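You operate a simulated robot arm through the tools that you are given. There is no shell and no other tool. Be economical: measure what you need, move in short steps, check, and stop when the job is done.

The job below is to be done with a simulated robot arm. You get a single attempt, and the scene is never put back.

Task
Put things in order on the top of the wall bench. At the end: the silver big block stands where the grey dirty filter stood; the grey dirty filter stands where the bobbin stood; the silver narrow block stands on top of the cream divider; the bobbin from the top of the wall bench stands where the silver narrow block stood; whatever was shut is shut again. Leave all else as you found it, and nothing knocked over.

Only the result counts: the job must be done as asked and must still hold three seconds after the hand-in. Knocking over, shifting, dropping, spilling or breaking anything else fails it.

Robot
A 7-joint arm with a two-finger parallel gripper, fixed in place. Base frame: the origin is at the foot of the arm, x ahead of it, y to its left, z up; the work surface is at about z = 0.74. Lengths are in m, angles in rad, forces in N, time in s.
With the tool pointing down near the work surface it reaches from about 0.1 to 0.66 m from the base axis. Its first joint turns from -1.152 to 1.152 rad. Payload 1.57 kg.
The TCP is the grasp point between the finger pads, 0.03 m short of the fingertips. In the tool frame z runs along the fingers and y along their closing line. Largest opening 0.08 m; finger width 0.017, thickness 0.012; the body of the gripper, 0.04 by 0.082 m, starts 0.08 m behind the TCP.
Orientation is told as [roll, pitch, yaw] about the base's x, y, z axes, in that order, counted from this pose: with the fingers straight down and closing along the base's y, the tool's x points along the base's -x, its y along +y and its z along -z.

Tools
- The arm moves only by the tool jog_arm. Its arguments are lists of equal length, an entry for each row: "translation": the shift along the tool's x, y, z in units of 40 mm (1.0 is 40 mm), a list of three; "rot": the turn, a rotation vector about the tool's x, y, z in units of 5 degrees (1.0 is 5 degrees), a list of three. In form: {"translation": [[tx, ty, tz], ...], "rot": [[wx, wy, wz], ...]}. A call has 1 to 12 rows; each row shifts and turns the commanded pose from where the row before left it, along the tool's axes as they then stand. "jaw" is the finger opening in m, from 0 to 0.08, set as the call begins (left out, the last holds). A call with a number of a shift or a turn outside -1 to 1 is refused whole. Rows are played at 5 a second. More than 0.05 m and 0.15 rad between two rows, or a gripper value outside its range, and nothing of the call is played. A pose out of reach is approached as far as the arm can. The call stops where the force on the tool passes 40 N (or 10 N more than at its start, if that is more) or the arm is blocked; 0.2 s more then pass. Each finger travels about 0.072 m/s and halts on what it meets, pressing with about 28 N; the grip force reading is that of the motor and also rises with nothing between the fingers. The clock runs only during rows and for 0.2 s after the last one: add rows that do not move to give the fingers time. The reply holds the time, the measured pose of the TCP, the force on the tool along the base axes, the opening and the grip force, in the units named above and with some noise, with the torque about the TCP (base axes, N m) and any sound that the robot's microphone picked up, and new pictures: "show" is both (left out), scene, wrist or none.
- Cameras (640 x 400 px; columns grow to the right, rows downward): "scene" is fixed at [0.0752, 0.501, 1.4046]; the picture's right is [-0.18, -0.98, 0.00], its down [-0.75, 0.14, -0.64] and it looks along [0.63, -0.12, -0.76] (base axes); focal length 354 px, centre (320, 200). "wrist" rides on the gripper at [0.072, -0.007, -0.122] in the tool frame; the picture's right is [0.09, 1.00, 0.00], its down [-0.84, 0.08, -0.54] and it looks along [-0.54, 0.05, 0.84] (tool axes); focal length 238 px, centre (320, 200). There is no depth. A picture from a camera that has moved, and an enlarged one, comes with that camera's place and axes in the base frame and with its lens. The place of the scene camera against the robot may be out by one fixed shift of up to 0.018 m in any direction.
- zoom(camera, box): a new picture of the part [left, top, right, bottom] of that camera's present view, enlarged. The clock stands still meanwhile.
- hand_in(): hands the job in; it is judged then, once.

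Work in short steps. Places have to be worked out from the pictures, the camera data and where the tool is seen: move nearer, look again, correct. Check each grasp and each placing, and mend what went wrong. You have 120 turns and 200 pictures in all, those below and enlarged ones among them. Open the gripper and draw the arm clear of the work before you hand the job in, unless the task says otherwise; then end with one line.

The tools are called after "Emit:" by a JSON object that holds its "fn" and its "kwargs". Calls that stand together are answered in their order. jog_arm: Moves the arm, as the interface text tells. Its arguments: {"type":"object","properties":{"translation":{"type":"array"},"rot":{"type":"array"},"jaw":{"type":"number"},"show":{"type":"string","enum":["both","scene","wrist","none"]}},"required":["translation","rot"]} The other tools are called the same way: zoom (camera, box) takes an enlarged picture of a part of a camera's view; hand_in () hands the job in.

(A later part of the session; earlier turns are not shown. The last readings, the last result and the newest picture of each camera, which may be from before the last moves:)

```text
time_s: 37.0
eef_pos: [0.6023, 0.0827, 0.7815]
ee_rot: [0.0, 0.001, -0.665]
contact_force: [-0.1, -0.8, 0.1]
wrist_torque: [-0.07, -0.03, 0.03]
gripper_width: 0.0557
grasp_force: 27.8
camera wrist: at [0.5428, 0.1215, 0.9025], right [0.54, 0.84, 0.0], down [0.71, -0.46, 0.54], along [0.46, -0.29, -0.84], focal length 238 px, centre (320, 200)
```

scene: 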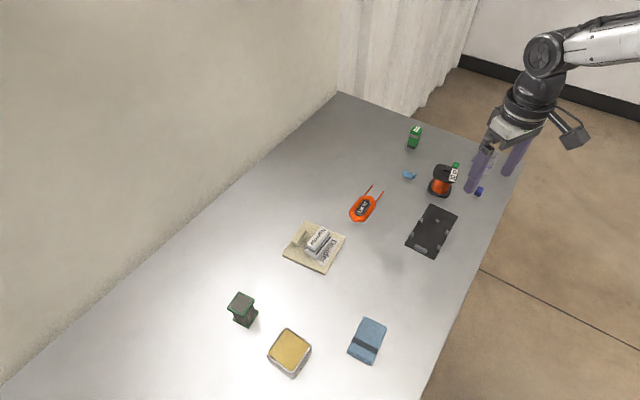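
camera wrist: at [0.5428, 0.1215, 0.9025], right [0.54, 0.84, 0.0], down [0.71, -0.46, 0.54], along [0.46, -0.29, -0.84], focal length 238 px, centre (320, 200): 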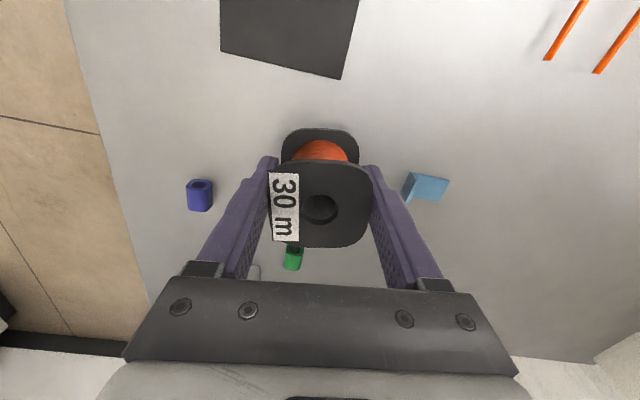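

Grip 0.0557. I lift slowly and check.

Emit:
{"fn": "jog_arm", "kwargs": {"translation": [[0, 0, -0.3], [0, 0, -0.5], [0, 0, -0.7], [0, 0, -0.8], [0, 0, 0]], "rot": [[0, 0, 0], [0, 0, 0], [0, 0, 0], [0, 0, 0], [0, 0, 0]], "show": "wrist"}}

```text
time_s: 38.2
eef_pos: [0.6018, 0.0842, 0.8726]
ee_rot: [0.001, 0.001, -0.666]
contact_force: [0.0, -0.6, -1.7]
wrist_torque: [0.01, -0.01, 0.0]
gripper_width: 0.0557
grasp_force: 27.8
camera wrist: at [0.5421, 0.1224, 0.9949], right [0.54, 0.84, 0.0], down [0.71, -0.46, 0.54], along [0.45, -0.29, -0.84], focal length 238 px, centre (320, 200)
```

wrist: 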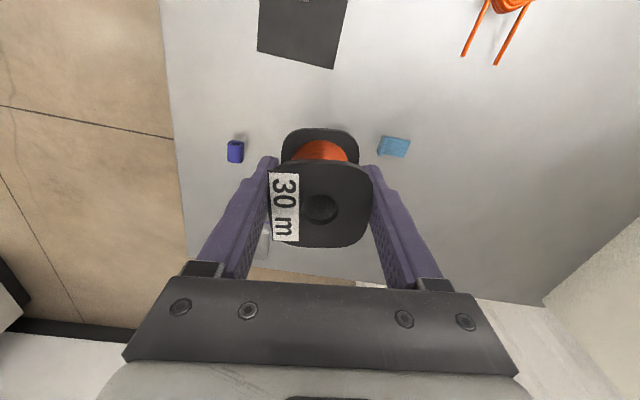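

Held well. I carry it to above N≈(0.381, 0.309).

Emit:
{"fn": "jog_arm", "kwargs": {"translation": [[0.98, 0.13, 0], [0.98, 0.13, 0], [0.98, 0.13, 0], [0.98, 0.13, 0], [0.98, 0.13, 0], [0.98, 0.13, 0], [0.98, 0.13, 0], [0.98, 0.13, 0], [0, 0, 0]], "rot": [[0, 0, 0], [0, 0, 0], [0, 0, 0], [0, 0, 0], [0, 0, 0], [0, 0, 0], [0, 0, 0], [0, 0, 0], [0, 0, 0]]}}

```text
time_s: 40.2
eef_pos: [0.3839, 0.3098, 0.8738]
ee_rot: [0.0, 0.0, -0.667]
contact_force: [-0.1, 0.2, -1.4]
wrist_torque: [-0.01, -0.02, 0.02]
gripper_width: 0.0554
grasp_force: 27.7
camera wrist: at [0.3243, 0.348, 0.9951], right [0.54, 0.84, 0.0], down [0.71, -0.46, 0.54], along [0.46, -0.29, -0.84], focal length 238 px, centre (320, 200)
```

scene: 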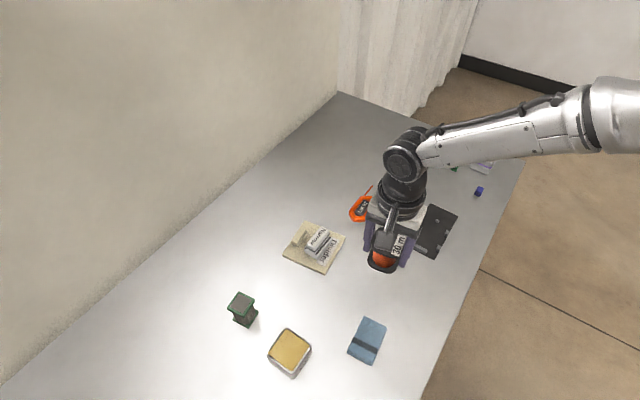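
wrist: 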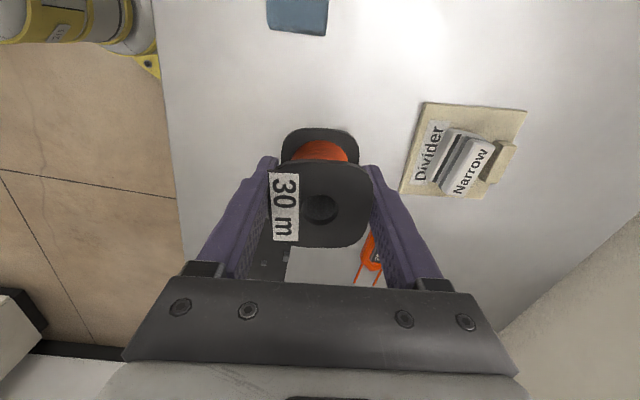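

I make a small correction and descend to just above the surface.

Emit:
{"fn": "jog_arm", "kwargs": {"translation": [[0.04, -0.06, 0.7], [0, 0, 0.8], [0, 0, 0.6], [0, 0, 0]], "rot": [[0, 0, 0], [0, 0, 0], [0, 0, 0], [0, 0, 0]], "show": "none"}}

Emit:
{"fn": "jog_arm", "kwargs": {"translation": [[0, 0, 0.08], [0, 0, 0.05], [0, 0, 0]], "rot": [[0, 0, 0], [0, 0, 0], [0, 0, 0]], "show": "none"}}

```text
time_s: 41.2
eef_pos: [0.3785, 0.3082, 0.7902]
ee_rot: [-0.001, 0.001, -0.665]
contact_force: [-0.3, 0.9, -2.0]
wrist_torque: [0.0, 0.01, 0.01]
gripper_width: 0.0554
grasp_force: 27.9
```

```text
time_s: 42.0
eef_pos: [0.3778, 0.3079, 0.7838]
ee_rot: [0.001, 0.001, -0.666]
contact_force: [0.2, -0.3, -0.7]
wrist_torque: [0.04, -0.02, -0.02]
gripper_width: 0.0555
grasp_force: 28.0
```

Emit:
{"fn": "jog_arm", "kwargs": {"translation": [[-0.04, 0.06, 0], [0, 0, 0.04], [0, 0, 0.03], [0, 0, 0]], "rot": [[0, 0, 0], [0, 0, 0], [0, 0, 0], [0, 0, 0]], "show": "none"}}

```text
time_s: 43.0
eef_pos: [0.3807, 0.3102, 0.7808]
ee_rot: [0.001, 0.0, -0.664]
contact_force: [0.1, -0.9, 2.8]
wrist_torque: [-0.06, 0.13, 0.01]
gripper_width: 0.0554
grasp_force: 27.8
```

Contact at (0.381, 0.310). I release, rise and look.

Emit:
{"fn": "jog_arm", "kwargs": {"translation": [[0, 0, 0], [0, 0, 0], [0, 0, 0], [0, 0, -0.6], [0, 0, -0.9], [0, 0, -0.9], [0, 0, -0.9], [0, 0, -0.9]], "rot": [[0, 0, 0], [0, 0, 0], [0, 0, 0], [0, 0, 0], [0, 0, 0], [0, 0, 0], [0, 0, 0], [0, 0, 0]], "jaw": 0.08}}

```text
time_s: 44.8
eef_pos: [0.3832, 0.3121, 0.9484]
ee_rot: [0.0, 0.0, -0.665]
contact_force: [-0.9, 0.1, 0.5]
wrist_torque: [-0.04, 0.02, 0.01]
gripper_width: 0.0799
grasp_force: 0.1
camera wrist: at [0.3228, 0.3493, 1.0699], right [0.54, 0.84, 0.0], down [0.71, -0.46, 0.54], along [0.46, -0.29, -0.84], focal length 238 px, centre (320, 200)
```

scene: 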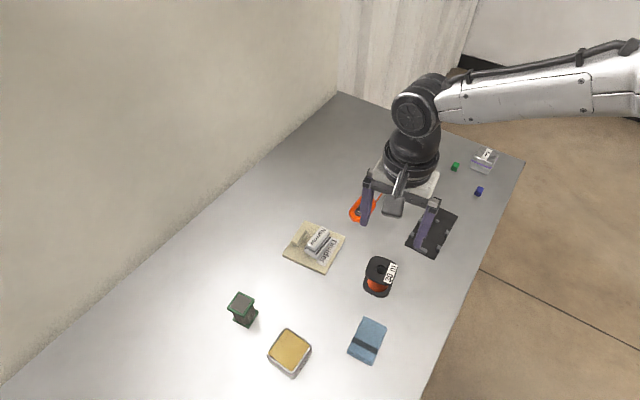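
wrist: 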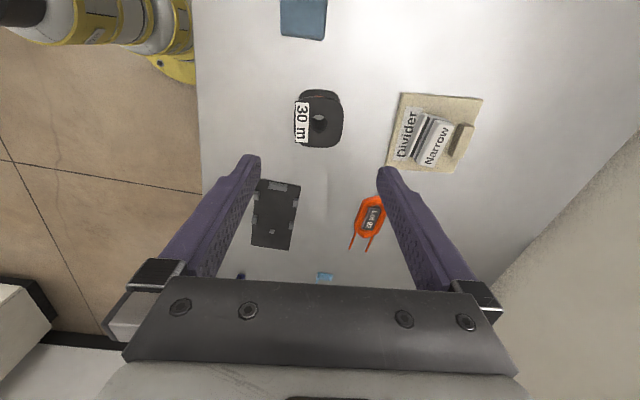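

Emit:
{"fn": "zoom", "kwargs": {"camera": "scene", "box": [350, 245, 410, 305]}}

```text
6.67 times, centred on (380, 275) of scene
camera zoom: at [0.0752, 0.501, 1.4046], right [-0.18, -0.98, 0.0], down [-0.75, 0.14, -0.64], along [0.63, -0.12, -0.76], focal length 2357 px, centre (-80, -300)
```

zoom: 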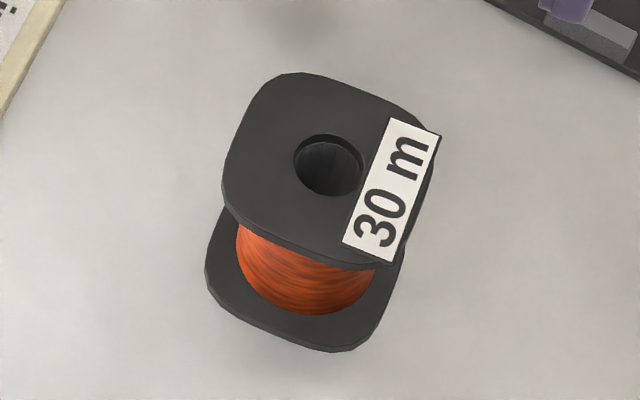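

Bobbin stands upright at N. Next the filter: I move nearer to it while turning to yaw of about 53°, which matches its sides.

Emit:
{"fn": "jog_arm", "kwargs": {"translation": [[0.83, 0.385, 0], [0.83, 0.385, 0], [0.83, 0.385, 0], [0.83, 0.385, 0], [0.83, 0.385, 0], [0, 0, 0], [0, 0, 0], [0, 0, 0], [0, 0, 0], [0, 0, 0], [0, 0, 0], [0, 0, 0]], "rot": [[0, 0, 0], [0, 0, 0], [0, 0, 0], [0, 0, 0], [0, 0, 0], [0, 0, -1], [0, 0, -1], [0, 0, -1], [0, 0, -1], [0, 0, -1], [0, 0, -1], [0, 0, -1]], "show": "none"}}

Emit:
{"fn": "jog_arm", "kwargs": {"translation": [[0, 0, 0], [0, 0, 0], [0, 0, 0], [0, 0, 0], [0, 0, 0], [0, 0, 0], [0, 0, 0], [0, 0, 0], [0, 0, 0], [0, 0, 0], [0, 0, 0]], "rot": [[0, 0, -1], [0, 0, -1], [0, 0, -1], [0, 0, -1], [0, 0, -1], [0, 0, -1], [0, 0, -1], [0, 0, -1], [0, 0, -1], [0, 0, -1], [0, 0, -1]], "show": "wrist"}}

```text
time_s: 47.4
eef_pos: [0.2995, 0.4726, 0.9479]
ee_rot: [0.002, 0.001, -0.052]
contact_force: [0.1, -0.5, 0.4]
wrist_torque: [0.02, 0.0, 0.05]
gripper_width: 0.0799
grasp_force: 0.0
```

```text
time_s: 49.8
eef_pos: [0.2984, 0.4726, 0.9479]
ee_rot: [0.001, -0.002, 0.906]
contact_force: [-0.3, 0.7, 0.7]
wrist_torque: [0.01, 0.02, 0.0]
gripper_width: 0.0799
grasp_force: 0.0
camera wrist: at [0.2596, 0.4114, 1.0699], right [-0.84, 0.54, 0.0], down [0.46, 0.71, 0.54], along [0.29, 0.46, -0.84], focal length 238 px, centre (320, 200)
```

wrist: 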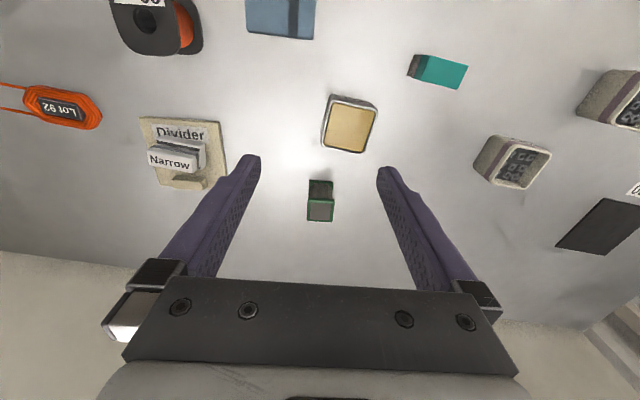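

Emit:
{"fn": "zoom", "kwargs": {"camera": "wrist", "box": [270, 150, 370, 230]}}

```text
5.00 times, centred on (320, 190) of wrist
camera zoom: at [0.2596, 0.4114, 1.0699], right [-0.84, 0.54, 0.0], down [0.46, 0.71, 0.54], along [0.29, 0.46, -0.84], focal length 1192 px, centre (320, 250)
```

zoom: 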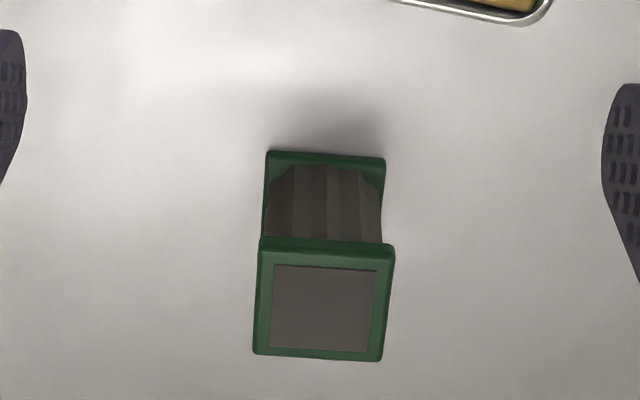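

Filter centre is at about F≈(0.363, 0.574), caps 0.037 wide, top at 0.794. I move above it at z of about 0.87 and see whether the arm reaches.

Emit:
{"fn": "jog_arm", "kwargs": {"translation": [[-0.75, 0.07, 0.48], [-0.75, 0.07, 0.48], [-0.75, 0.07, 0.48], [-0.75, 0.08, 0.48], [0, 0, 0]], "rot": [[0, 0, 0], [0, 0, 0], [0, 0, 0], [0, 0, 0], [0, 0, 0]]}}

```text
time_s: 51.0
eef_pos: [0.3522, 0.557, 0.8773]
ee_rot: [0.001, 0.002, 0.906]
contact_force: [-1.5, -0.4, 0.2]
wrist_torque: [0.0, 0.05, 0.02]
gripper_width: 0.0802
grasp_force: 0.1
out of reach, approached as far as the arm can: row 4
camera wrist: at [0.3137, 0.4959, 0.9978], right [-0.84, 0.54, 0.0], down [0.46, 0.71, 0.54], along [0.29, 0.46, -0.84], focal length 238 px, centre (320, 200)
```

scene: 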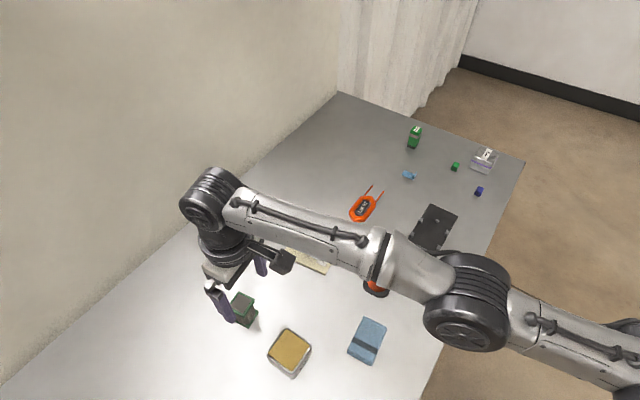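
wrist: 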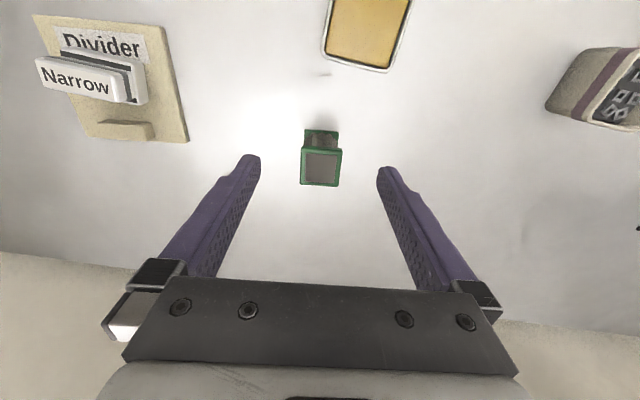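

Tool-down reach ends about 0.02 short. I tilt the tool 10° outward about its closing axis, which leaves the pads parallel to the filter's sides, and see where it lands.

Emit:
{"fn": "jog_arm", "kwargs": {"translation": [[0, 0, 0], [0, 0, 0], [0, 0, 0]], "rot": [[0, -1, 0], [0, -1, 0], [0, 0, 0]], "show": "wrist"}}

```text
time_s: 51.8
eef_pos: [0.3519, 0.556, 0.8769]
ee_rot: [0.001, -0.176, 0.905]
contact_force: [-0.2, -0.4, 0.9]
wrist_torque: [-0.01, -0.04, -0.02]
gripper_width: 0.08
grasp_force: 0.0
camera wrist: at [0.3013, 0.4799, 0.9833], right [-0.84, 0.54, -0.02], down [0.39, 0.62, 0.68], along [0.38, 0.56, -0.73], focal length 238 px, centre (320, 200)
```

wrist: 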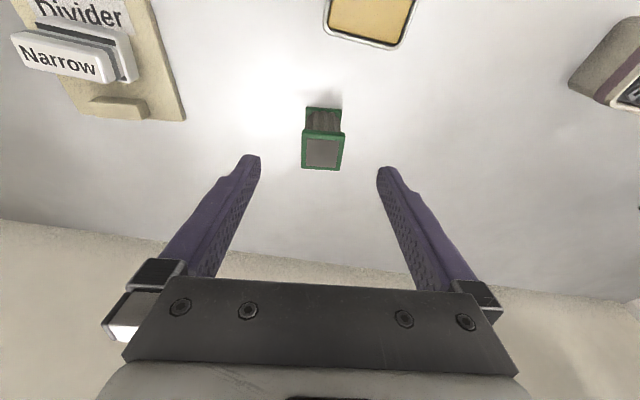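

Emit:
{"fn": "jog_arm", "kwargs": {"translation": [[-0.524, 0.05, 0.093], [0.11, 0, 0.62], [0.11, 0, 0.62], [0, 0, 0]], "rot": [[0, 0, 0], [0, 0, 0], [0, 0, 0], [0, 0, 0]], "show": "wrist"}}

```text
time_s: 52.8
eef_pos: [0.3641, 0.5763, 0.8269]
ee_rot: [0.001, -0.175, 0.905]
contact_force: [0.4, 0.4, -0.7]
wrist_torque: [0.01, -0.01, 0.02]
gripper_width: 0.0797
grasp_force: 0.1
camera wrist: at [0.3127, 0.4988, 0.9337], right [-0.84, 0.54, -0.02], down [0.39, 0.62, 0.68], along [0.38, 0.56, -0.73], focal length 238 px, centre (320, 200)
```

wrist: 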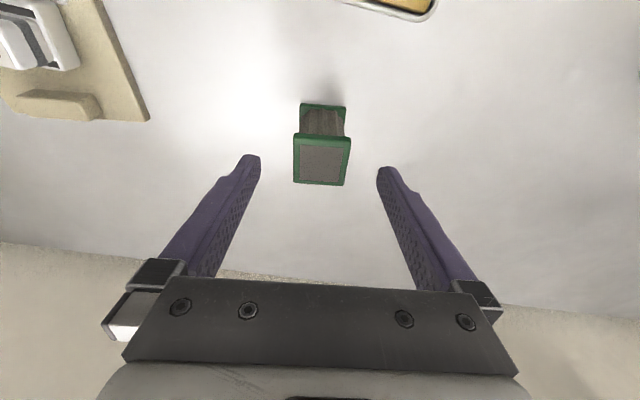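

Filter is centred between the fingers. I continue down to z of about 0.776 and close.

Emit:
{"fn": "jog_arm", "kwargs": {"translation": [[0.11, 0, 0.62], [0.11, 0, 0.62], [0, 0, 0]], "rot": [[0, 0, 0], [0, 0, 0], [0, 0, 0]], "show": "none"}}

Emit:
{"fn": "jog_arm", "kwargs": {"translation": [[0, 0, 0], [0, 0, 0], [0, 0, 0], [0, 0, 0], [0, 0, 0]], "rot": [[0, 0, 0], [0, 0, 0], [0, 0, 0], [0, 0, 0], [0, 0, 0]], "jaw": 0.0, "show": "both"}}

```text
time_s: 53.6
eef_pos: [0.3628, 0.575, 0.7738]
ee_rot: [0.0, -0.173, 0.904]
contact_force: [0.1, -0.9, -0.9]
wrist_torque: [0.02, 0.0, 0.02]
gripper_width: 0.0799
grasp_force: 0.1
```

```text
time_s: 54.8
eef_pos: [0.3627, 0.5754, 0.7747]
ee_rot: [-0.001, -0.176, 0.905]
contact_force: [-0.8, -0.2, 0.0]
wrist_torque: [0.01, 0.02, -0.02]
gripper_width: 0.0375
grasp_force: 27.9
camera wrist: at [0.313, 0.4984, 0.8826], right [-0.84, 0.54, -0.02], down [0.39, 0.62, 0.68], along [0.38, 0.56, -0.73], focal length 238 px, centre (320, 200)
```

scene: 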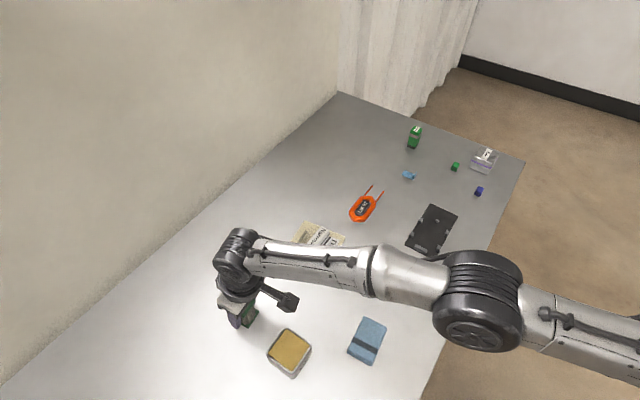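
wrist: 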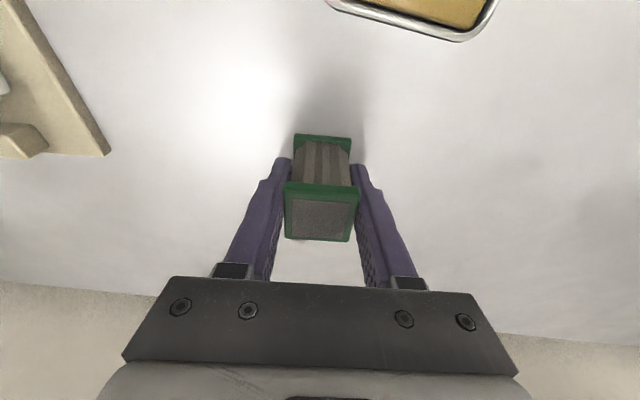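

Grip 0.0375 on both caps. I lift gently straight up, then along the tool axis.

Emit:
{"fn": "jog_arm", "kwargs": {"translation": [[-0.06, 0, -0.3], [-0.09, 0, -0.5], [0, 0, -0.6], [0, 0, -0.7], [0, 0, -0.7], [0, 0, 0]], "rot": [[0, 0, 0], [0, 0, 0], [0, 0, 0], [0, 0, 0], [0, 0, 0], [0, 0, 0]], "show": "both"}}

```text
time_s: 56.2
eef_pos: [0.3566, 0.5655, 0.8877]
ee_rot: [0.0, -0.175, 0.906]
contact_force: [-0.1, -0.2, -0.9]
wrist_torque: [-0.01, 0.0, 0.01]
gripper_width: 0.0378
grasp_force: 28.1
camera wrist: at [0.3057, 0.4882, 0.9948], right [-0.84, 0.54, -0.02], down [0.39, 0.62, 0.68], along [0.38, 0.56, -0.73], focal length 238 px, centre (320, 200)
```

scene: 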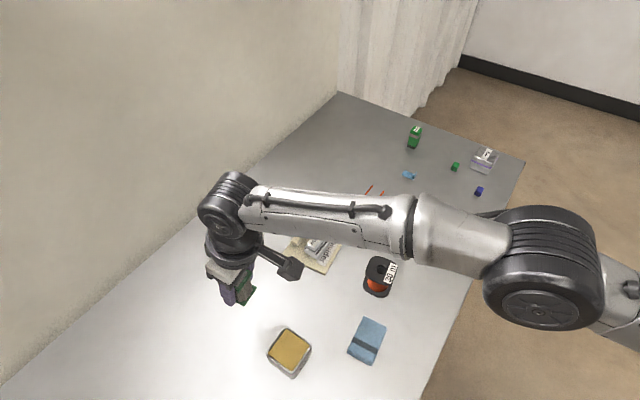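
wrist: 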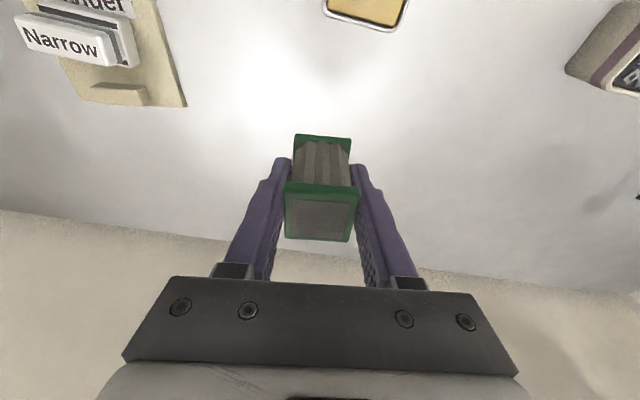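

Held upright. I carry it at constant orientation towards R≈(0.602, 0.082).

Emit:
{"fn": "jog_arm", "kwargs": {"translation": [[0.44, -0.98, -0.078], [0.44, -0.98, -0.078], [0.44, -0.98, -0.078], [0.44, -0.98, -0.078], [0.44, -0.98, -0.078], [0.44, -0.98, -0.078], [0.44, -0.98, -0.078], [0.44, -0.98, -0.078], [0.44, -0.98, -0.078], [0.44, -0.98, -0.078], [0.44, -0.98, -0.078], [0, 0, 0]], "rot": [[0, 0, 0], [0, 0, 0], [0, 0, 0], [0, 0, 0], [0, 0, 0], [0, 0, 0], [0, 0, 0], [0, 0, 0], [0, 0, 0], [0, 0, 0], [0, 0, 0], [0, 0, 0]], "show": "both"}}

```text
time_s: 58.8
eef_pos: [0.574, 0.1418, 0.8872]
ee_rot: [0.0, -0.175, 0.906]
contact_force: [0.0, 0.6, 0.1]
wrist_torque: [0.02, 0.01, -0.01]
gripper_width: 0.0376
grasp_force: 28.2
camera wrist: at [0.523, 0.065, 0.9949], right [-0.84, 0.54, -0.02], down [0.39, 0.62, 0.68], along [0.38, 0.56, -0.73], focal length 238 px, centre (320, 200)
```

scene: 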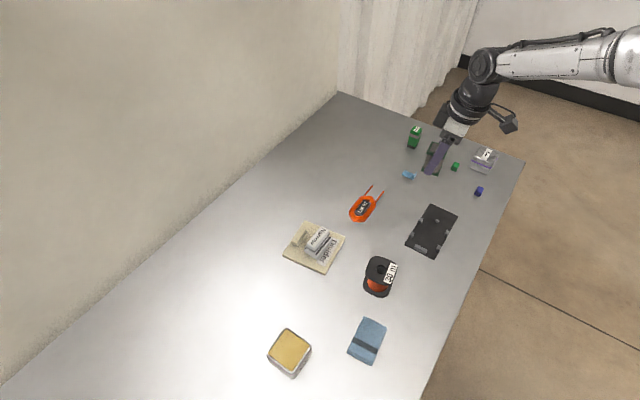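
wrist: 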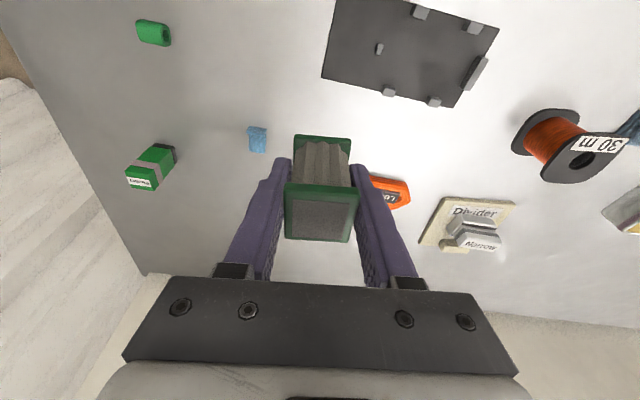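

Emit:
{"fn": "jog_arm", "kwargs": {"translation": [[0.385, -0.728, -0.068], [0.385, -0.728, -0.068], [0.09, 0, 0.5], [0.09, 0, 0.5], [0.09, 0, 0.5], [0, 0, 0]], "rot": [[0, 0, 0], [0, 0, 0], [0, 0, 0], [0, 0, 0], [0, 0, 0], [0, 0, 0]], "show": "both"}}

```text
time_s: 60.2
eef_pos: [0.601, 0.0818, 0.8262]
ee_rot: [0.003, -0.174, 0.905]
contact_force: [0.7, 0.6, -0.7]
wrist_torque: [-0.02, 0.03, -0.02]
gripper_width: 0.0378
grasp_force: 28.0
camera wrist: at [0.5493, 0.0058, 0.9336], right [-0.84, 0.54, -0.02], down [0.39, 0.62, 0.68], along [0.38, 0.56, -0.73], focal length 238 px, centre (320, 200)
```

scene: 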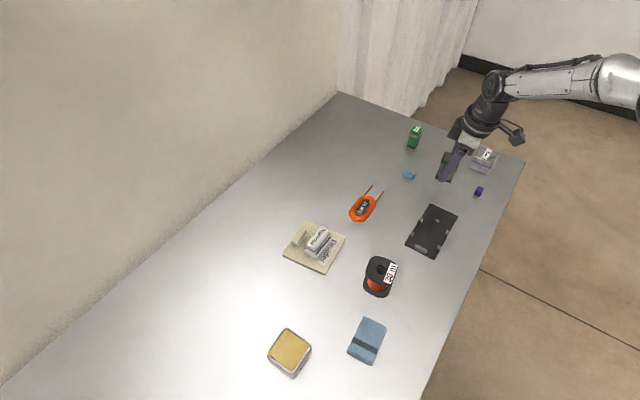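
wrist: 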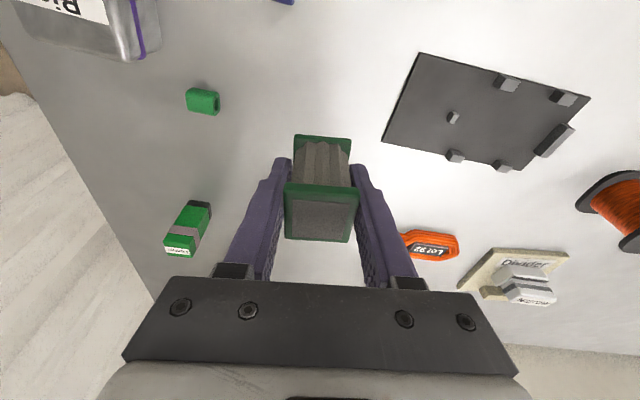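

Emit:
{"fn": "jog_arm", "kwargs": {"translation": [[0.09, 0, 0.5], [0.1, 0, 0.58], [0, 0, 0]], "rot": [[0, 0, 0], [0, 0, 0], [0, 0, 0]], "show": "none"}}

Emit:
{"fn": "jog_arm", "kwargs": {"translation": [[0.01, 0, 0.06], [0, 0, 0.05], [0, 0, 0]], "rot": [[0, 0, 0], [0, 0, 0], [0, 0, 0]], "show": "none"}}

```text
time_s: 61.0
eef_pos: [0.5998, 0.0831, 0.7815]
ee_rot: [0.0, -0.174, 0.904]
contact_force: [0.0, 0.9, -1.2]
wrist_torque: [-0.03, -0.02, -0.01]
gripper_width: 0.0374
grasp_force: 28.2
```

```text
time_s: 61.8
eef_pos: [0.5988, 0.0833, 0.7765]
ee_rot: [-0.001, -0.175, 0.906]
contact_force: [0.0, -0.2, -0.8]
wrist_torque: [-0.02, 0.0, -0.03]
gripper_width: 0.0375
grasp_force: 27.9
```

Emit:
{"fn": "jog_arm", "kwargs": {"translation": [[0, -0.06, 0], [0, 0, 0.04], [0, 0, 0.03], [0, 0, 0]], "rot": [[0, 0, 0], [0, 0, 0], [0, 0, 0], [0, 0, 0]], "show": "none"}}

```text
time_s: 62.8
eef_pos: [0.602, 0.0798, 0.7751]
ee_rot: [-0.001, -0.175, 0.907]
contact_force: [-0.3, -0.3, 0.1]
wrist_torque: [-0.01, 0.02, 0.02]
gripper_width: 0.0375
grasp_force: 28.2
```

Emit:
{"fn": "jog_arm", "kwargs": {"translation": [[0, 0, 0.05], [0, 0, 0]], "rot": [[0, 0, 0], [0, 0, 0]], "show": "none"}}

```text
time_s: 63.4
eef_pos: [0.6036, 0.0823, 0.7762]
ee_rot: [-0.002, -0.177, 0.906]
contact_force: [-3.3, -1.0, 11.8]
wrist_torque: [-0.07, 0.31, 0.03]
gripper_width: 0.0374
grasp_force: 28.0
```

Contact made. I ease off, open, and retreat straight up.

Emit:
{"fn": "jog_arm", "kwargs": {"translation": [[0, 0, -0.05], [0, 0, 0]], "rot": [[0, 0, 0], [0, 0, 0]], "show": "none"}}

Emit:
{"fn": "jog_arm", "kwargs": {"translation": [[0, 0, 0], [0, 0, 0], [0, 0, 0], [-0.09, 0, -0.5], [-0.14, 0, -0.8], [-0.14, 0, -0.8], [-0.14, 0, -0.8], [0, 0, 0]], "rot": [[0, 0, 0], [0, 0, 0], [0, 0, 0], [0, 0, 0], [0, 0, 0], [0, 0, 0], [0, 0, 0], [0, 0, 0]], "jaw": 0.065, "show": "both"}}

```text
time_s: 64.0
eef_pos: [0.6027, 0.082, 0.7751]
ee_rot: [-0.003, -0.176, 0.906]
contact_force: [1.8, 0.8, 6.5]
wrist_torque: [0.03, -0.01, 0.0]
gripper_width: 0.0376
grasp_force: 27.8
```

```text
time_s: 65.8
eef_pos: [0.6029, 0.082, 0.8919]
ee_rot: [0.0, -0.175, 0.905]
contact_force: [0.4, 0.9, 0.5]
wrist_torque: [0.04, 0.05, -0.02]
gripper_width: 0.0652
grasp_force: 0.1
camera wrist: at [0.552, 0.0051, 0.9997], right [-0.84, 0.54, -0.02], down [0.39, 0.62, 0.68], along [0.38, 0.56, -0.73], focal length 238 px, centre (320, 200)
```

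scene: 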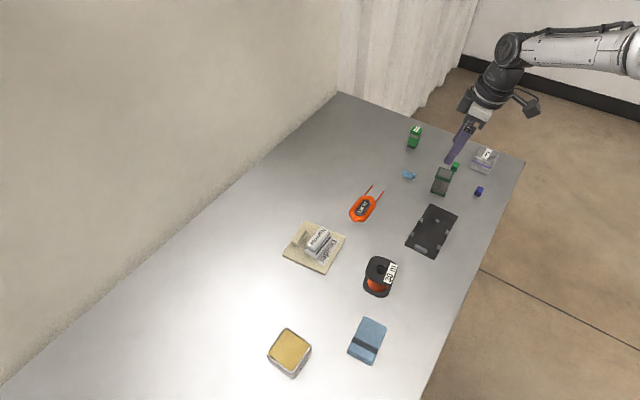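
wrist: 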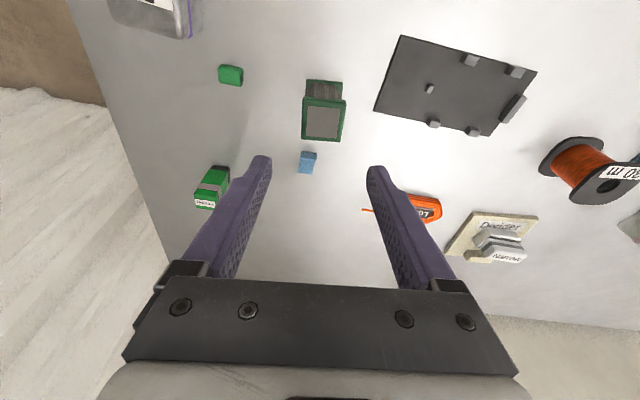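

Filter stands upright at R. Next I untilt, turn to yaw of about −38° and look at the big block.

Emit:
{"fn": "jog_arm", "kwargs": {"translation": [[0, 0, -0.5], [0, 0, -0.5], [0, 0, 0], [0, 0, 0], [0, 0, 0], [0, 0, 0], [0, 0, 0], [0, 0, 0], [0, 0, 0], [0, 0, 0], [0, 0, 0], [0, 0, 0]], "rot": [[0, 1, 0], [0, 1, 0], [0, 0, 1], [0, 0, 1], [0, 0, 1], [0, 0, 1], [0, 0, 1], [0, 0, 1], [0, 0, 1], [0, 0, 1], [0, 0, 1], [0, 0, 1]], "jaw": 0.08, "show": "none"}}

Emit:
{"fn": "jog_arm", "kwargs": {"translation": [[0, 0, 0], [0, 0, 0], [0, 0, 0], [0, 0, 0], [0, 0, 0], [0, 0, 0], [0, 0, 0], [0, 0, 0], [-0.48, -0.92, 0], [-0.48, -0.92, 0], [0, 0, 0]], "rot": [[0, 0, 1], [0, 0, 1], [0, 0, 1], [0, 0, 1], [0, 0, 1], [0, 0, 1], [0, 0, 1], [0, 0, 1], [0, 0, 0], [0, 0, 0], [0, 0, 0]], "show": "wrist"}}

```text
time_s: 68.4
eef_pos: [0.5988, 0.0765, 0.9314]
ee_rot: [0.0, 0.0, 0.031]
contact_force: [-0.5, 0.1, 0.2]
wrist_torque: [0.02, 0.01, 0.0]
gripper_width: 0.0799
grasp_force: 0.0
```

```text
time_s: 70.8
eef_pos: [0.584, -0.0061, 0.9301]
ee_rot: [0.0, 0.0, -0.665]
contact_force: [0.2, 0.4, 0.3]
wrist_torque: [-0.02, 0.0, 0.01]
gripper_width: 0.08
grasp_force: 0.1
camera wrist: at [0.525, 0.0337, 1.0521], right [0.54, 0.84, 0.0], down [0.71, -0.46, 0.54], along [0.46, -0.29, -0.84], focal length 238 px, centre (320, 200)
```

wrist: 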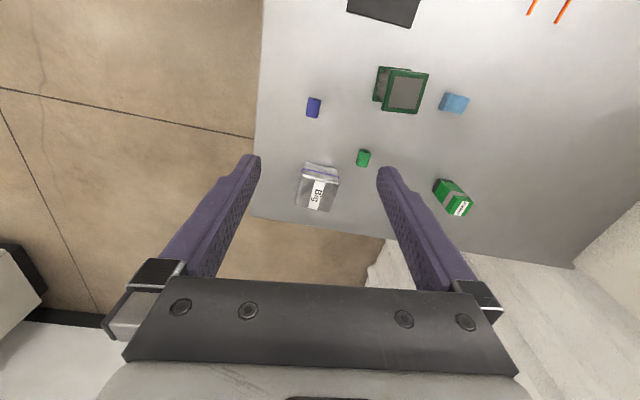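

Emit:
{"fn": "zoom", "kwargs": {"camera": "wrist", "box": [270, 140, 390, 230]}}

Emit:
{"fn": "zoom", "kwargs": {"camera": "scene", "box": [420, 130, 520, 210]}}

```text
4.44 times, centred on (330, 185) of wrist
camera zoom: at [0.525, 0.0337, 1.0521], right [0.54, 0.84, 0.0], down [0.71, -0.46, 0.54], along [0.46, -0.29, -0.84], focal length 1059 px, centre (276, 267)
```

zoom: 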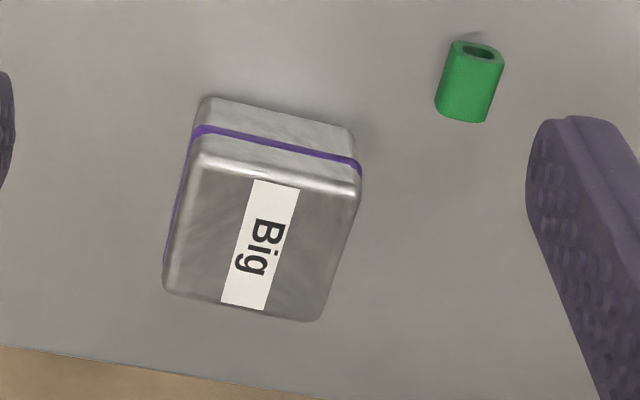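

```text
5.00 times, centred on (470, 170) of scene
camera zoom: at [0.0752, 0.501, 1.4046], right [-0.18, -0.98, 0.0], down [-0.75, 0.14, -0.64], along [0.63, -0.12, -0.76], focal length 1768 px, centre (-430, 350)
```

zoom: 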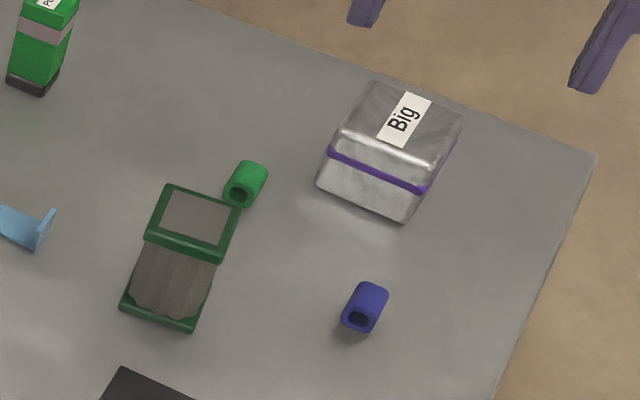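

The big block is about 0.049 square and 0.04 tall, centred at about (0.659, −0.061), with yaw about −46.5°. I align, tilt 10° outward and move above it.

Emit:
{"fn": "jog_arm", "kwargs": {"translation": [[0, 0, 0], [0, 0, 0], [0, 0, 0], [0, 0, 0], [-0.753, 0.14, 0.133], [-0.753, 0.14, 0.133], [-0.753, 0.14, 0.133], [0.15, 0, 0.86], [0, 0, 0]], "rot": [[0, 0, 0.85], [0, 0, 0.85], [0, -1, 0], [0, -1, 0], [0, 0, 0], [0, 0, 0], [0, 0, 0], [0, 0, 0], [0, 0, 0]], "show": "wrist"}}

Emit:
{"fn": "zoom", "kwargs": {"camera": "wrist", "box": [240, 80, 400, 200]}}

```text
time_s: 72.8
eef_pos: [0.6567, -0.0588, 0.8952]
ee_rot: [0.0, -0.174, -0.814]
contact_force: [0.3, 0.7, -0.1]
wrist_torque: [-0.01, 0.01, -0.02]
gripper_width: 0.08
grasp_force: 0.2
camera wrist: at [0.5902, 0.0032, 1.0029], right [0.66, 0.75, -0.02], down [0.56, -0.48, 0.68], along [0.5, -0.46, -0.73], focal length 238 px, centre (320, 200)
```

wrist: 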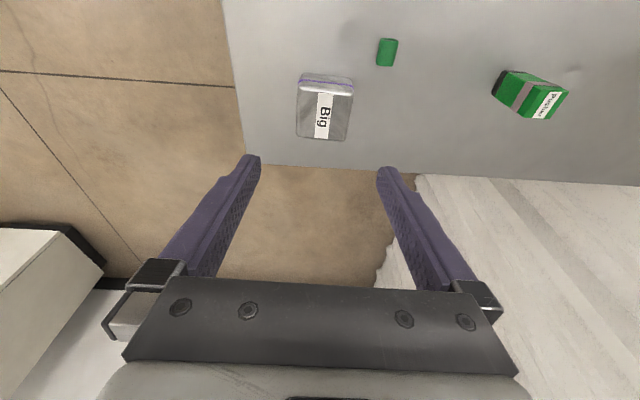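

```text
3.33 times, centred on (320, 140) of wrist
camera zoom: at [0.5902, 0.0032, 1.0029], right [0.66, 0.75, -0.02], down [0.56, -0.48, 0.68], along [0.5, -0.46, -0.73], focal length 794 px, centre (320, 400)
```

zoom: 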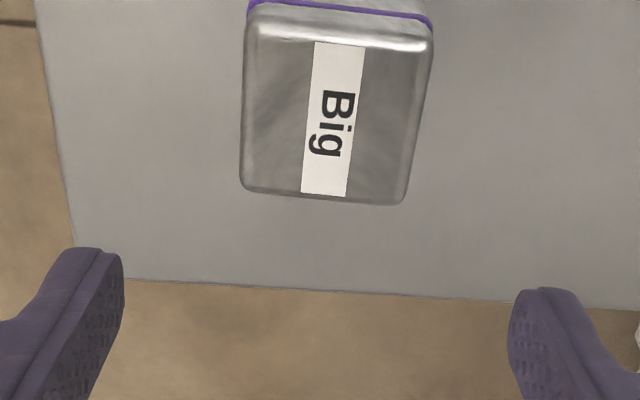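

Aligned within a degree; centre (0.660, −0.060). I descend to z of about 0.775 and close.

Emit:
{"fn": "jog_arm", "kwargs": {"translation": [[-0.07, 0.04, 0], [0.13, 0, 0.74], [0.13, 0, 0.74], [0.13, 0, 0.74], [0.13, 0, 0.74], [0, 0, 0]], "rot": [[0, 0, 0], [0, 0, 0], [0, 0, 0], [0, 0, 0], [0, 0, 0], [0, 0, 0]], "show": "wrist"}}

Emit:
{"fn": "jog_arm", "kwargs": {"translation": [[0, 0, 0], [0, 0, 0], [0, 0, 0], [0, 0, 0], [0, 0, 0]], "rot": [[0, 0, 0], [0, 0, 0], [0, 0, 0], [0, 0, 0], [0, 0, 0]], "jaw": 0.0, "show": "wrist"}}

```text
time_s: 74.2
eef_pos: [0.6606, -0.0613, 0.7769]
ee_rot: [0.0, -0.174, -0.814]
contact_force: [0.3, -1.1, 1.0]
wrist_torque: [-0.02, 0.02, 0.02]
gripper_width: 0.0801
grasp_force: 0.1
camera wrist: at [0.5945, 0.0011, 0.8842], right [0.66, 0.75, -0.02], down [0.56, -0.48, 0.68], along [0.5, -0.46, -0.73], focal length 238 px, centre (320, 200)
```

wrist: 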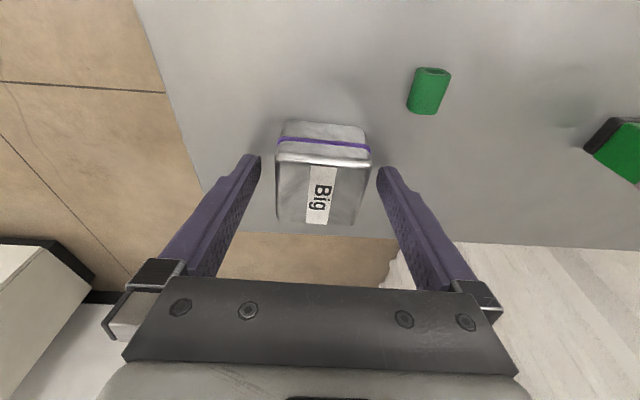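

```text
time_s: 75.4
eef_pos: [0.6619, -0.062, 0.7771]
ee_rot: [0.0, -0.175, -0.812]
contact_force: [0.8, 0.0, 0.1]
wrist_torque: [-0.1, 0.04, -0.02]
gripper_width: 0.0515
grasp_force: 27.8
camera wrist: at [0.5944, 0.0011, 0.8843], right [0.66, 0.75, -0.02], down [0.56, -0.48, 0.68], along [0.5, -0.46, -0.73], focal length 238 px, centre (320, 200)
```

wrist: 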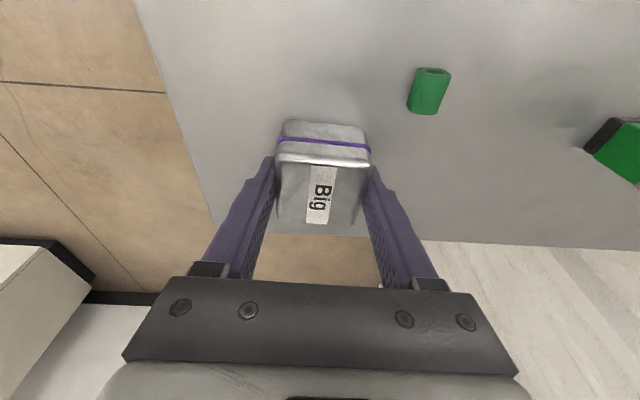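

Gripped at 0.0515. I lift slowly and check.

Emit:
{"fn": "jog_arm", "kwargs": {"translation": [[-0.05, 0, -0.3], [-0.07, 0, -0.4], [-0.09, 0, -0.5], [-0.09, 0, -0.5], [0, 0, -0.6], [0, 0, -0.5], [0, 0, 0]], "rot": [[0, 0, 0], [0, 0, 0], [0, 0, 0], [0, 0, 0], [0, 0, 0], [0, 0, 0], [0, 0, 0]], "show": "both"}}

```text
time_s: 77.0
eef_pos: [0.6548, -0.056, 0.8914]
ee_rot: [0.0, -0.175, -0.812]
contact_force: [-0.7, 0.0, -3.9]
wrist_torque: [-0.01, 0.01, 0.01]
gripper_width: 0.0522
grasp_force: 28.5
camera wrist: at [0.5886, 0.0065, 0.9974], right [0.66, 0.75, -0.02], down [0.56, -0.48, 0.68], along [0.5, -0.46, -0.73], focal length 238 px, centre (320, 200)
```

scene: 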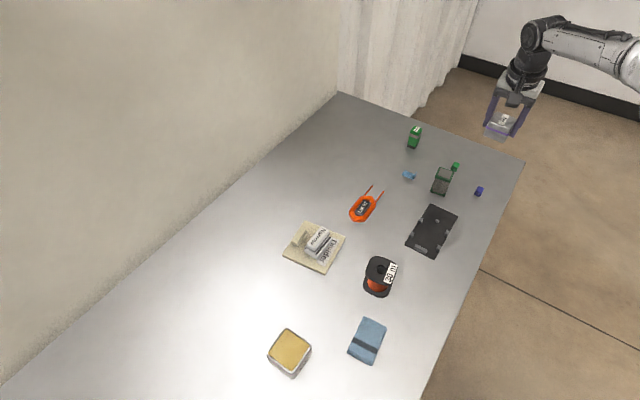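
wrist: 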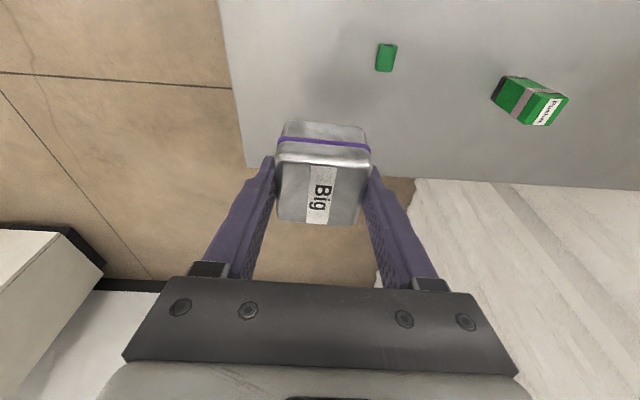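

Held steadily. I pull back over the bench, then turn about the vertical by +98° in stages.

Emit:
{"fn": "jog_arm", "kwargs": {"translation": [[1.0, -0.09, -0.17], [1.0, -0.09, -0.17], [1.0, -0.09, -0.17], [1.0, -0.09, -0.17], [1.0, -0.09, -0.17], [0, 0, 0], [0, 0, 0], [0, 0, 0], [0, 0, 0], [0, 0, 0], [0, 0, 0], [0, 0, 0]], "rot": [[0, 0, 0], [0, 0, 0], [0, 0, 0], [0, 0, 0], [0, 0, 0], [-0.171, 0, -0.969], [-0.171, 0, -0.969], [-0.171, 0, -0.969], [-0.171, 0, -0.969], [-0.171, 0, -0.969], [-0.171, 0, -0.969], [-0.171, 0, -0.969]], "show": "wrist"}}

Emit:
{"fn": "jog_arm", "kwargs": {"translation": [[0, 0, 0], [0, 0, 0], [0, 0, 0], [0, 0, 0], [0, 0, 0], [0, 0, 0], [0, 0, 0], [0, 0, 0], [0, 0, 0], [0, 0, 0], [0, 0, 0], [0, 0, 0]], "rot": [[-0.171, 0, -0.969], [-0.171, 0, -0.969], [-0.171, 0, -0.969], [-0.171, 0, -0.969], [-0.171, 0, -0.969], [-0.171, 0, -0.969], [-0.171, 0, -0.969], [-0.171, 0, -0.969], [-0.171, 0, -0.969], [-0.171, 0, -0.969], [-0.171, 0, -0.969], [-0.171, 0, -0.969]], "show": "both"}}

```text
time_s: 79.6
eef_pos: [0.5037, 0.0793, 0.8879]
ee_rot: [0.001, -0.176, -0.214]
contact_force: [-0.4, 0.0, -4.3]
wrist_torque: [0.01, 0.04, 0.0]
gripper_width: 0.0522
grasp_force: 27.9
camera wrist: at [0.4135, 0.0924, 0.9955], right [0.12, 0.99, -0.02], down [0.73, -0.08, 0.68], along [0.67, -0.09, -0.73], focal length 238 px, centre (320, 200)
```

wrist: 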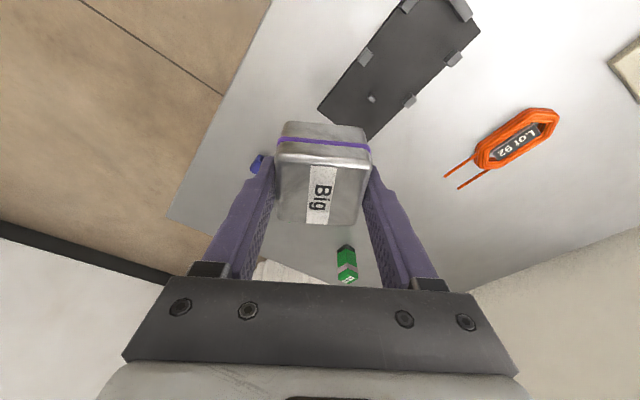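

```text
time_s: 82.2
eef_pos: [0.5051, 0.0802, 0.8889]
ee_rot: [0.002, -0.175, 0.816]
contact_force: [-0.6, -0.5, -4.4]
wrist_torque: [-0.01, 0.0, -0.01]
gripper_width: 0.0519
grasp_force: 27.9
camera wrist: at [0.4471, 0.0078, 0.9955], right [-0.79, 0.61, -0.01], down [0.44, 0.58, 0.68], along [0.43, 0.53, -0.73], focal length 238 px, centre (320, 200)
```

scene: 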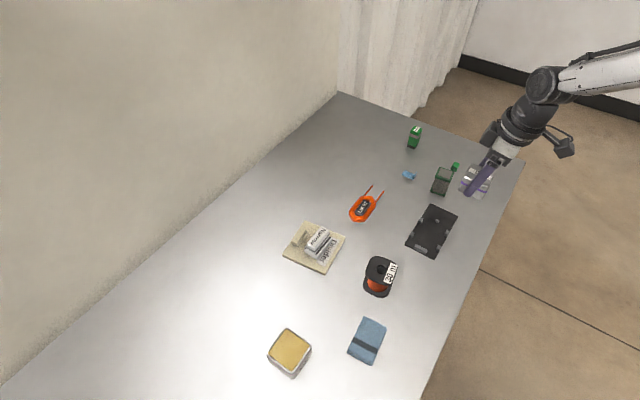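
wrist: 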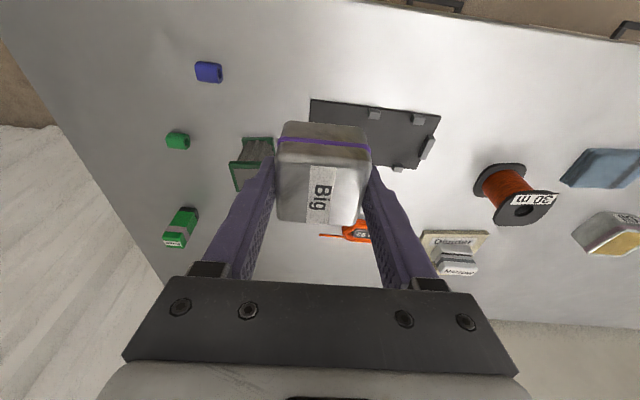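

Emit:
{"fn": "jog_arm", "kwargs": {"translation": [[0, 0, 0], [-0.604, 0.947, 0.107], [-0.604, 0.947, 0.107], [-0.604, 0.947, 0.107], [-0.604, 0.947, 0.107], [-0.604, 0.947, 0.107], [-0.604, 0.947, 0.107], [-0.604, 0.947, 0.107], [-0.604, 0.947, 0.107], [-0.604, 0.947, 0.107], [-0.604, 0.947, 0.107], [-0.604, 0.947, 0.107]], "rot": [[-0.171, 0, -0.969], [0, 0, 0], [0, 0, 0], [0, 0, 0], [0, 0, 0], [0, 0, 0], [0, 0, 0], [0, 0, 0], [0, 0, 0], [0, 0, 0], [0, 0, 0], [0, 0, 0]], "show": "both"}}

```text
time_s: 84.8
eef_pos: [0.346, 0.5496, 0.8885]
ee_rot: [0.002, -0.177, 0.9]
contact_force: [0.0, -0.1, -4.2]
wrist_torque: [-0.03, -0.03, 0.01]
gripper_width: 0.052
grasp_force: 27.7
camera wrist: at [0.2952, 0.4728, 0.9961], right [-0.84, 0.55, -0.02], down [0.39, 0.62, 0.68], along [0.38, 0.56, -0.73], focal length 238 px, centre (320, 200)
```

scene: 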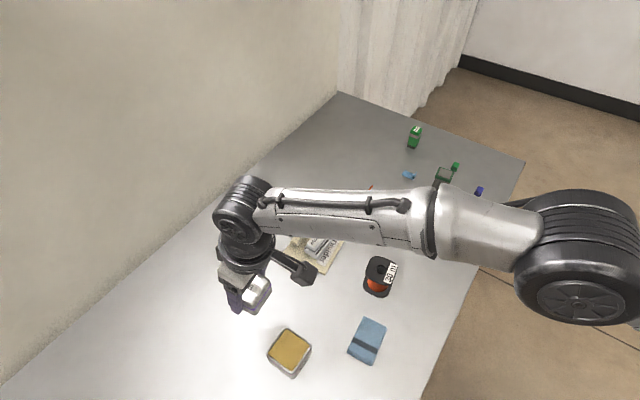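
wrist: 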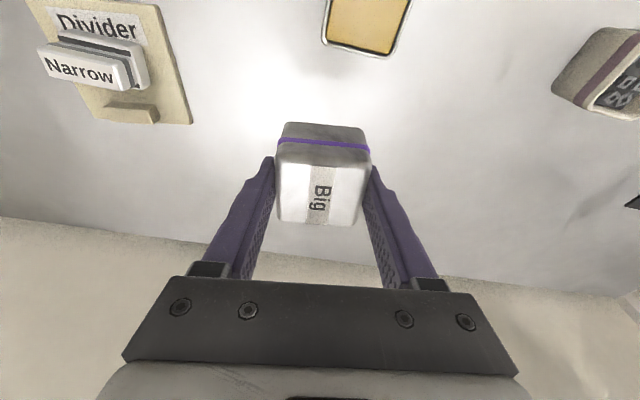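

Emit:
{"fn": "jog_arm", "kwargs": {"translation": [[0.11, 0, 0.61], [-0.37, 0.03, 0.066], [-0.37, 0.03, 0.066], [0.11, 0, 0.61], [0.11, 0, 0.61], [0.09, 0, 0.5], [0, 0, 0]], "rot": [[0, 0, 0], [0, 0, 0], [0, 0, 0], [0, 0, 0], [0, 0, 0], [0, 0, 0], [0, 0, 0]], "show": "wrist"}}

```text
time_s: 86.4
eef_pos: [0.362, 0.5752, 0.7923]
ee_rot: [0.003, -0.177, 0.899]
contact_force: [-0.3, 0.6, -3.8]
wrist_torque: [0.01, 0.01, -0.02]
gripper_width: 0.052
grasp_force: 28.1
camera wrist: at [0.3112, 0.4992, 0.8998], right [-0.84, 0.55, -0.01], down [0.39, 0.62, 0.68], along [0.38, 0.56, -0.73], focal length 238 px, centre (320, 200)
```

wrist: 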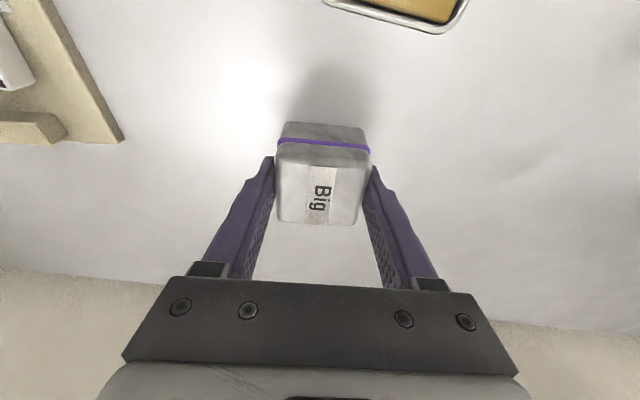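

Positioned at (0.362, 0.575). I lower in small steps until contact, expected near z of about 0.777.

Emit:
{"fn": "jog_arm", "kwargs": {"translation": [[0.02, 0, 0.12], [0.02, 0, 0.12], [0.01, 0, 0.08], [0, 0, 0]], "rot": [[0, 0, 0], [0, 0, 0], [0, 0, 0], [0, 0, 0]], "show": "none"}}

Emit:
{"fn": "jog_arm", "kwargs": {"translation": [[0.01, 0, 0.05], [0, 0, 0]], "rot": [[0, 0, 0], [0, 0, 0]], "show": "none"}}

```text
time_s: 87.4
eef_pos: [0.362, 0.5772, 0.7798]
ee_rot: [0.003, -0.178, 0.903]
contact_force: [-0.8, 0.1, -3.9]
wrist_torque: [-0.04, -0.01, -0.01]
gripper_width: 0.0519
grasp_force: 27.9
```

```text
time_s: 88.0
eef_pos: [0.3628, 0.5771, 0.7788]
ee_rot: [0.002, -0.176, 0.903]
contact_force: [-1.1, 0.2, -4.0]
wrist_torque: [0.01, -0.01, -0.01]
gripper_width: 0.052
grasp_force: 28.3
```

Emit:
{"fn": "jog_arm", "kwargs": {"translation": [[0.01, 0, 0.05], [0, 0, 0]], "rot": [[0, 0, 0], [0, 0, 0]], "show": "none"}}

Emit:
{"fn": "jog_arm", "kwargs": {"translation": [[0.01, 0, 0.04], [0, 0, 0]], "rot": [[0, 0, 0], [0, 0, 0]], "show": "none"}}

```text
time_s: 88.6
eef_pos: [0.3621, 0.5765, 0.7786]
ee_rot: [0.002, -0.178, 0.902]
contact_force: [-0.4, 0.4, -3.9]
wrist_torque: [-0.01, -0.02, 0.05]
gripper_width: 0.0518
grasp_force: 27.8
```

```text
time_s: 89.2
eef_pos: [0.3616, 0.5768, 0.777]
ee_rot: [0.003, -0.178, 0.902]
contact_force: [-1.7, -2.4, 4.5]
wrist_torque: [-0.43, 0.03, -0.08]
gripper_width: 0.052
grasp_force: 28.0
```

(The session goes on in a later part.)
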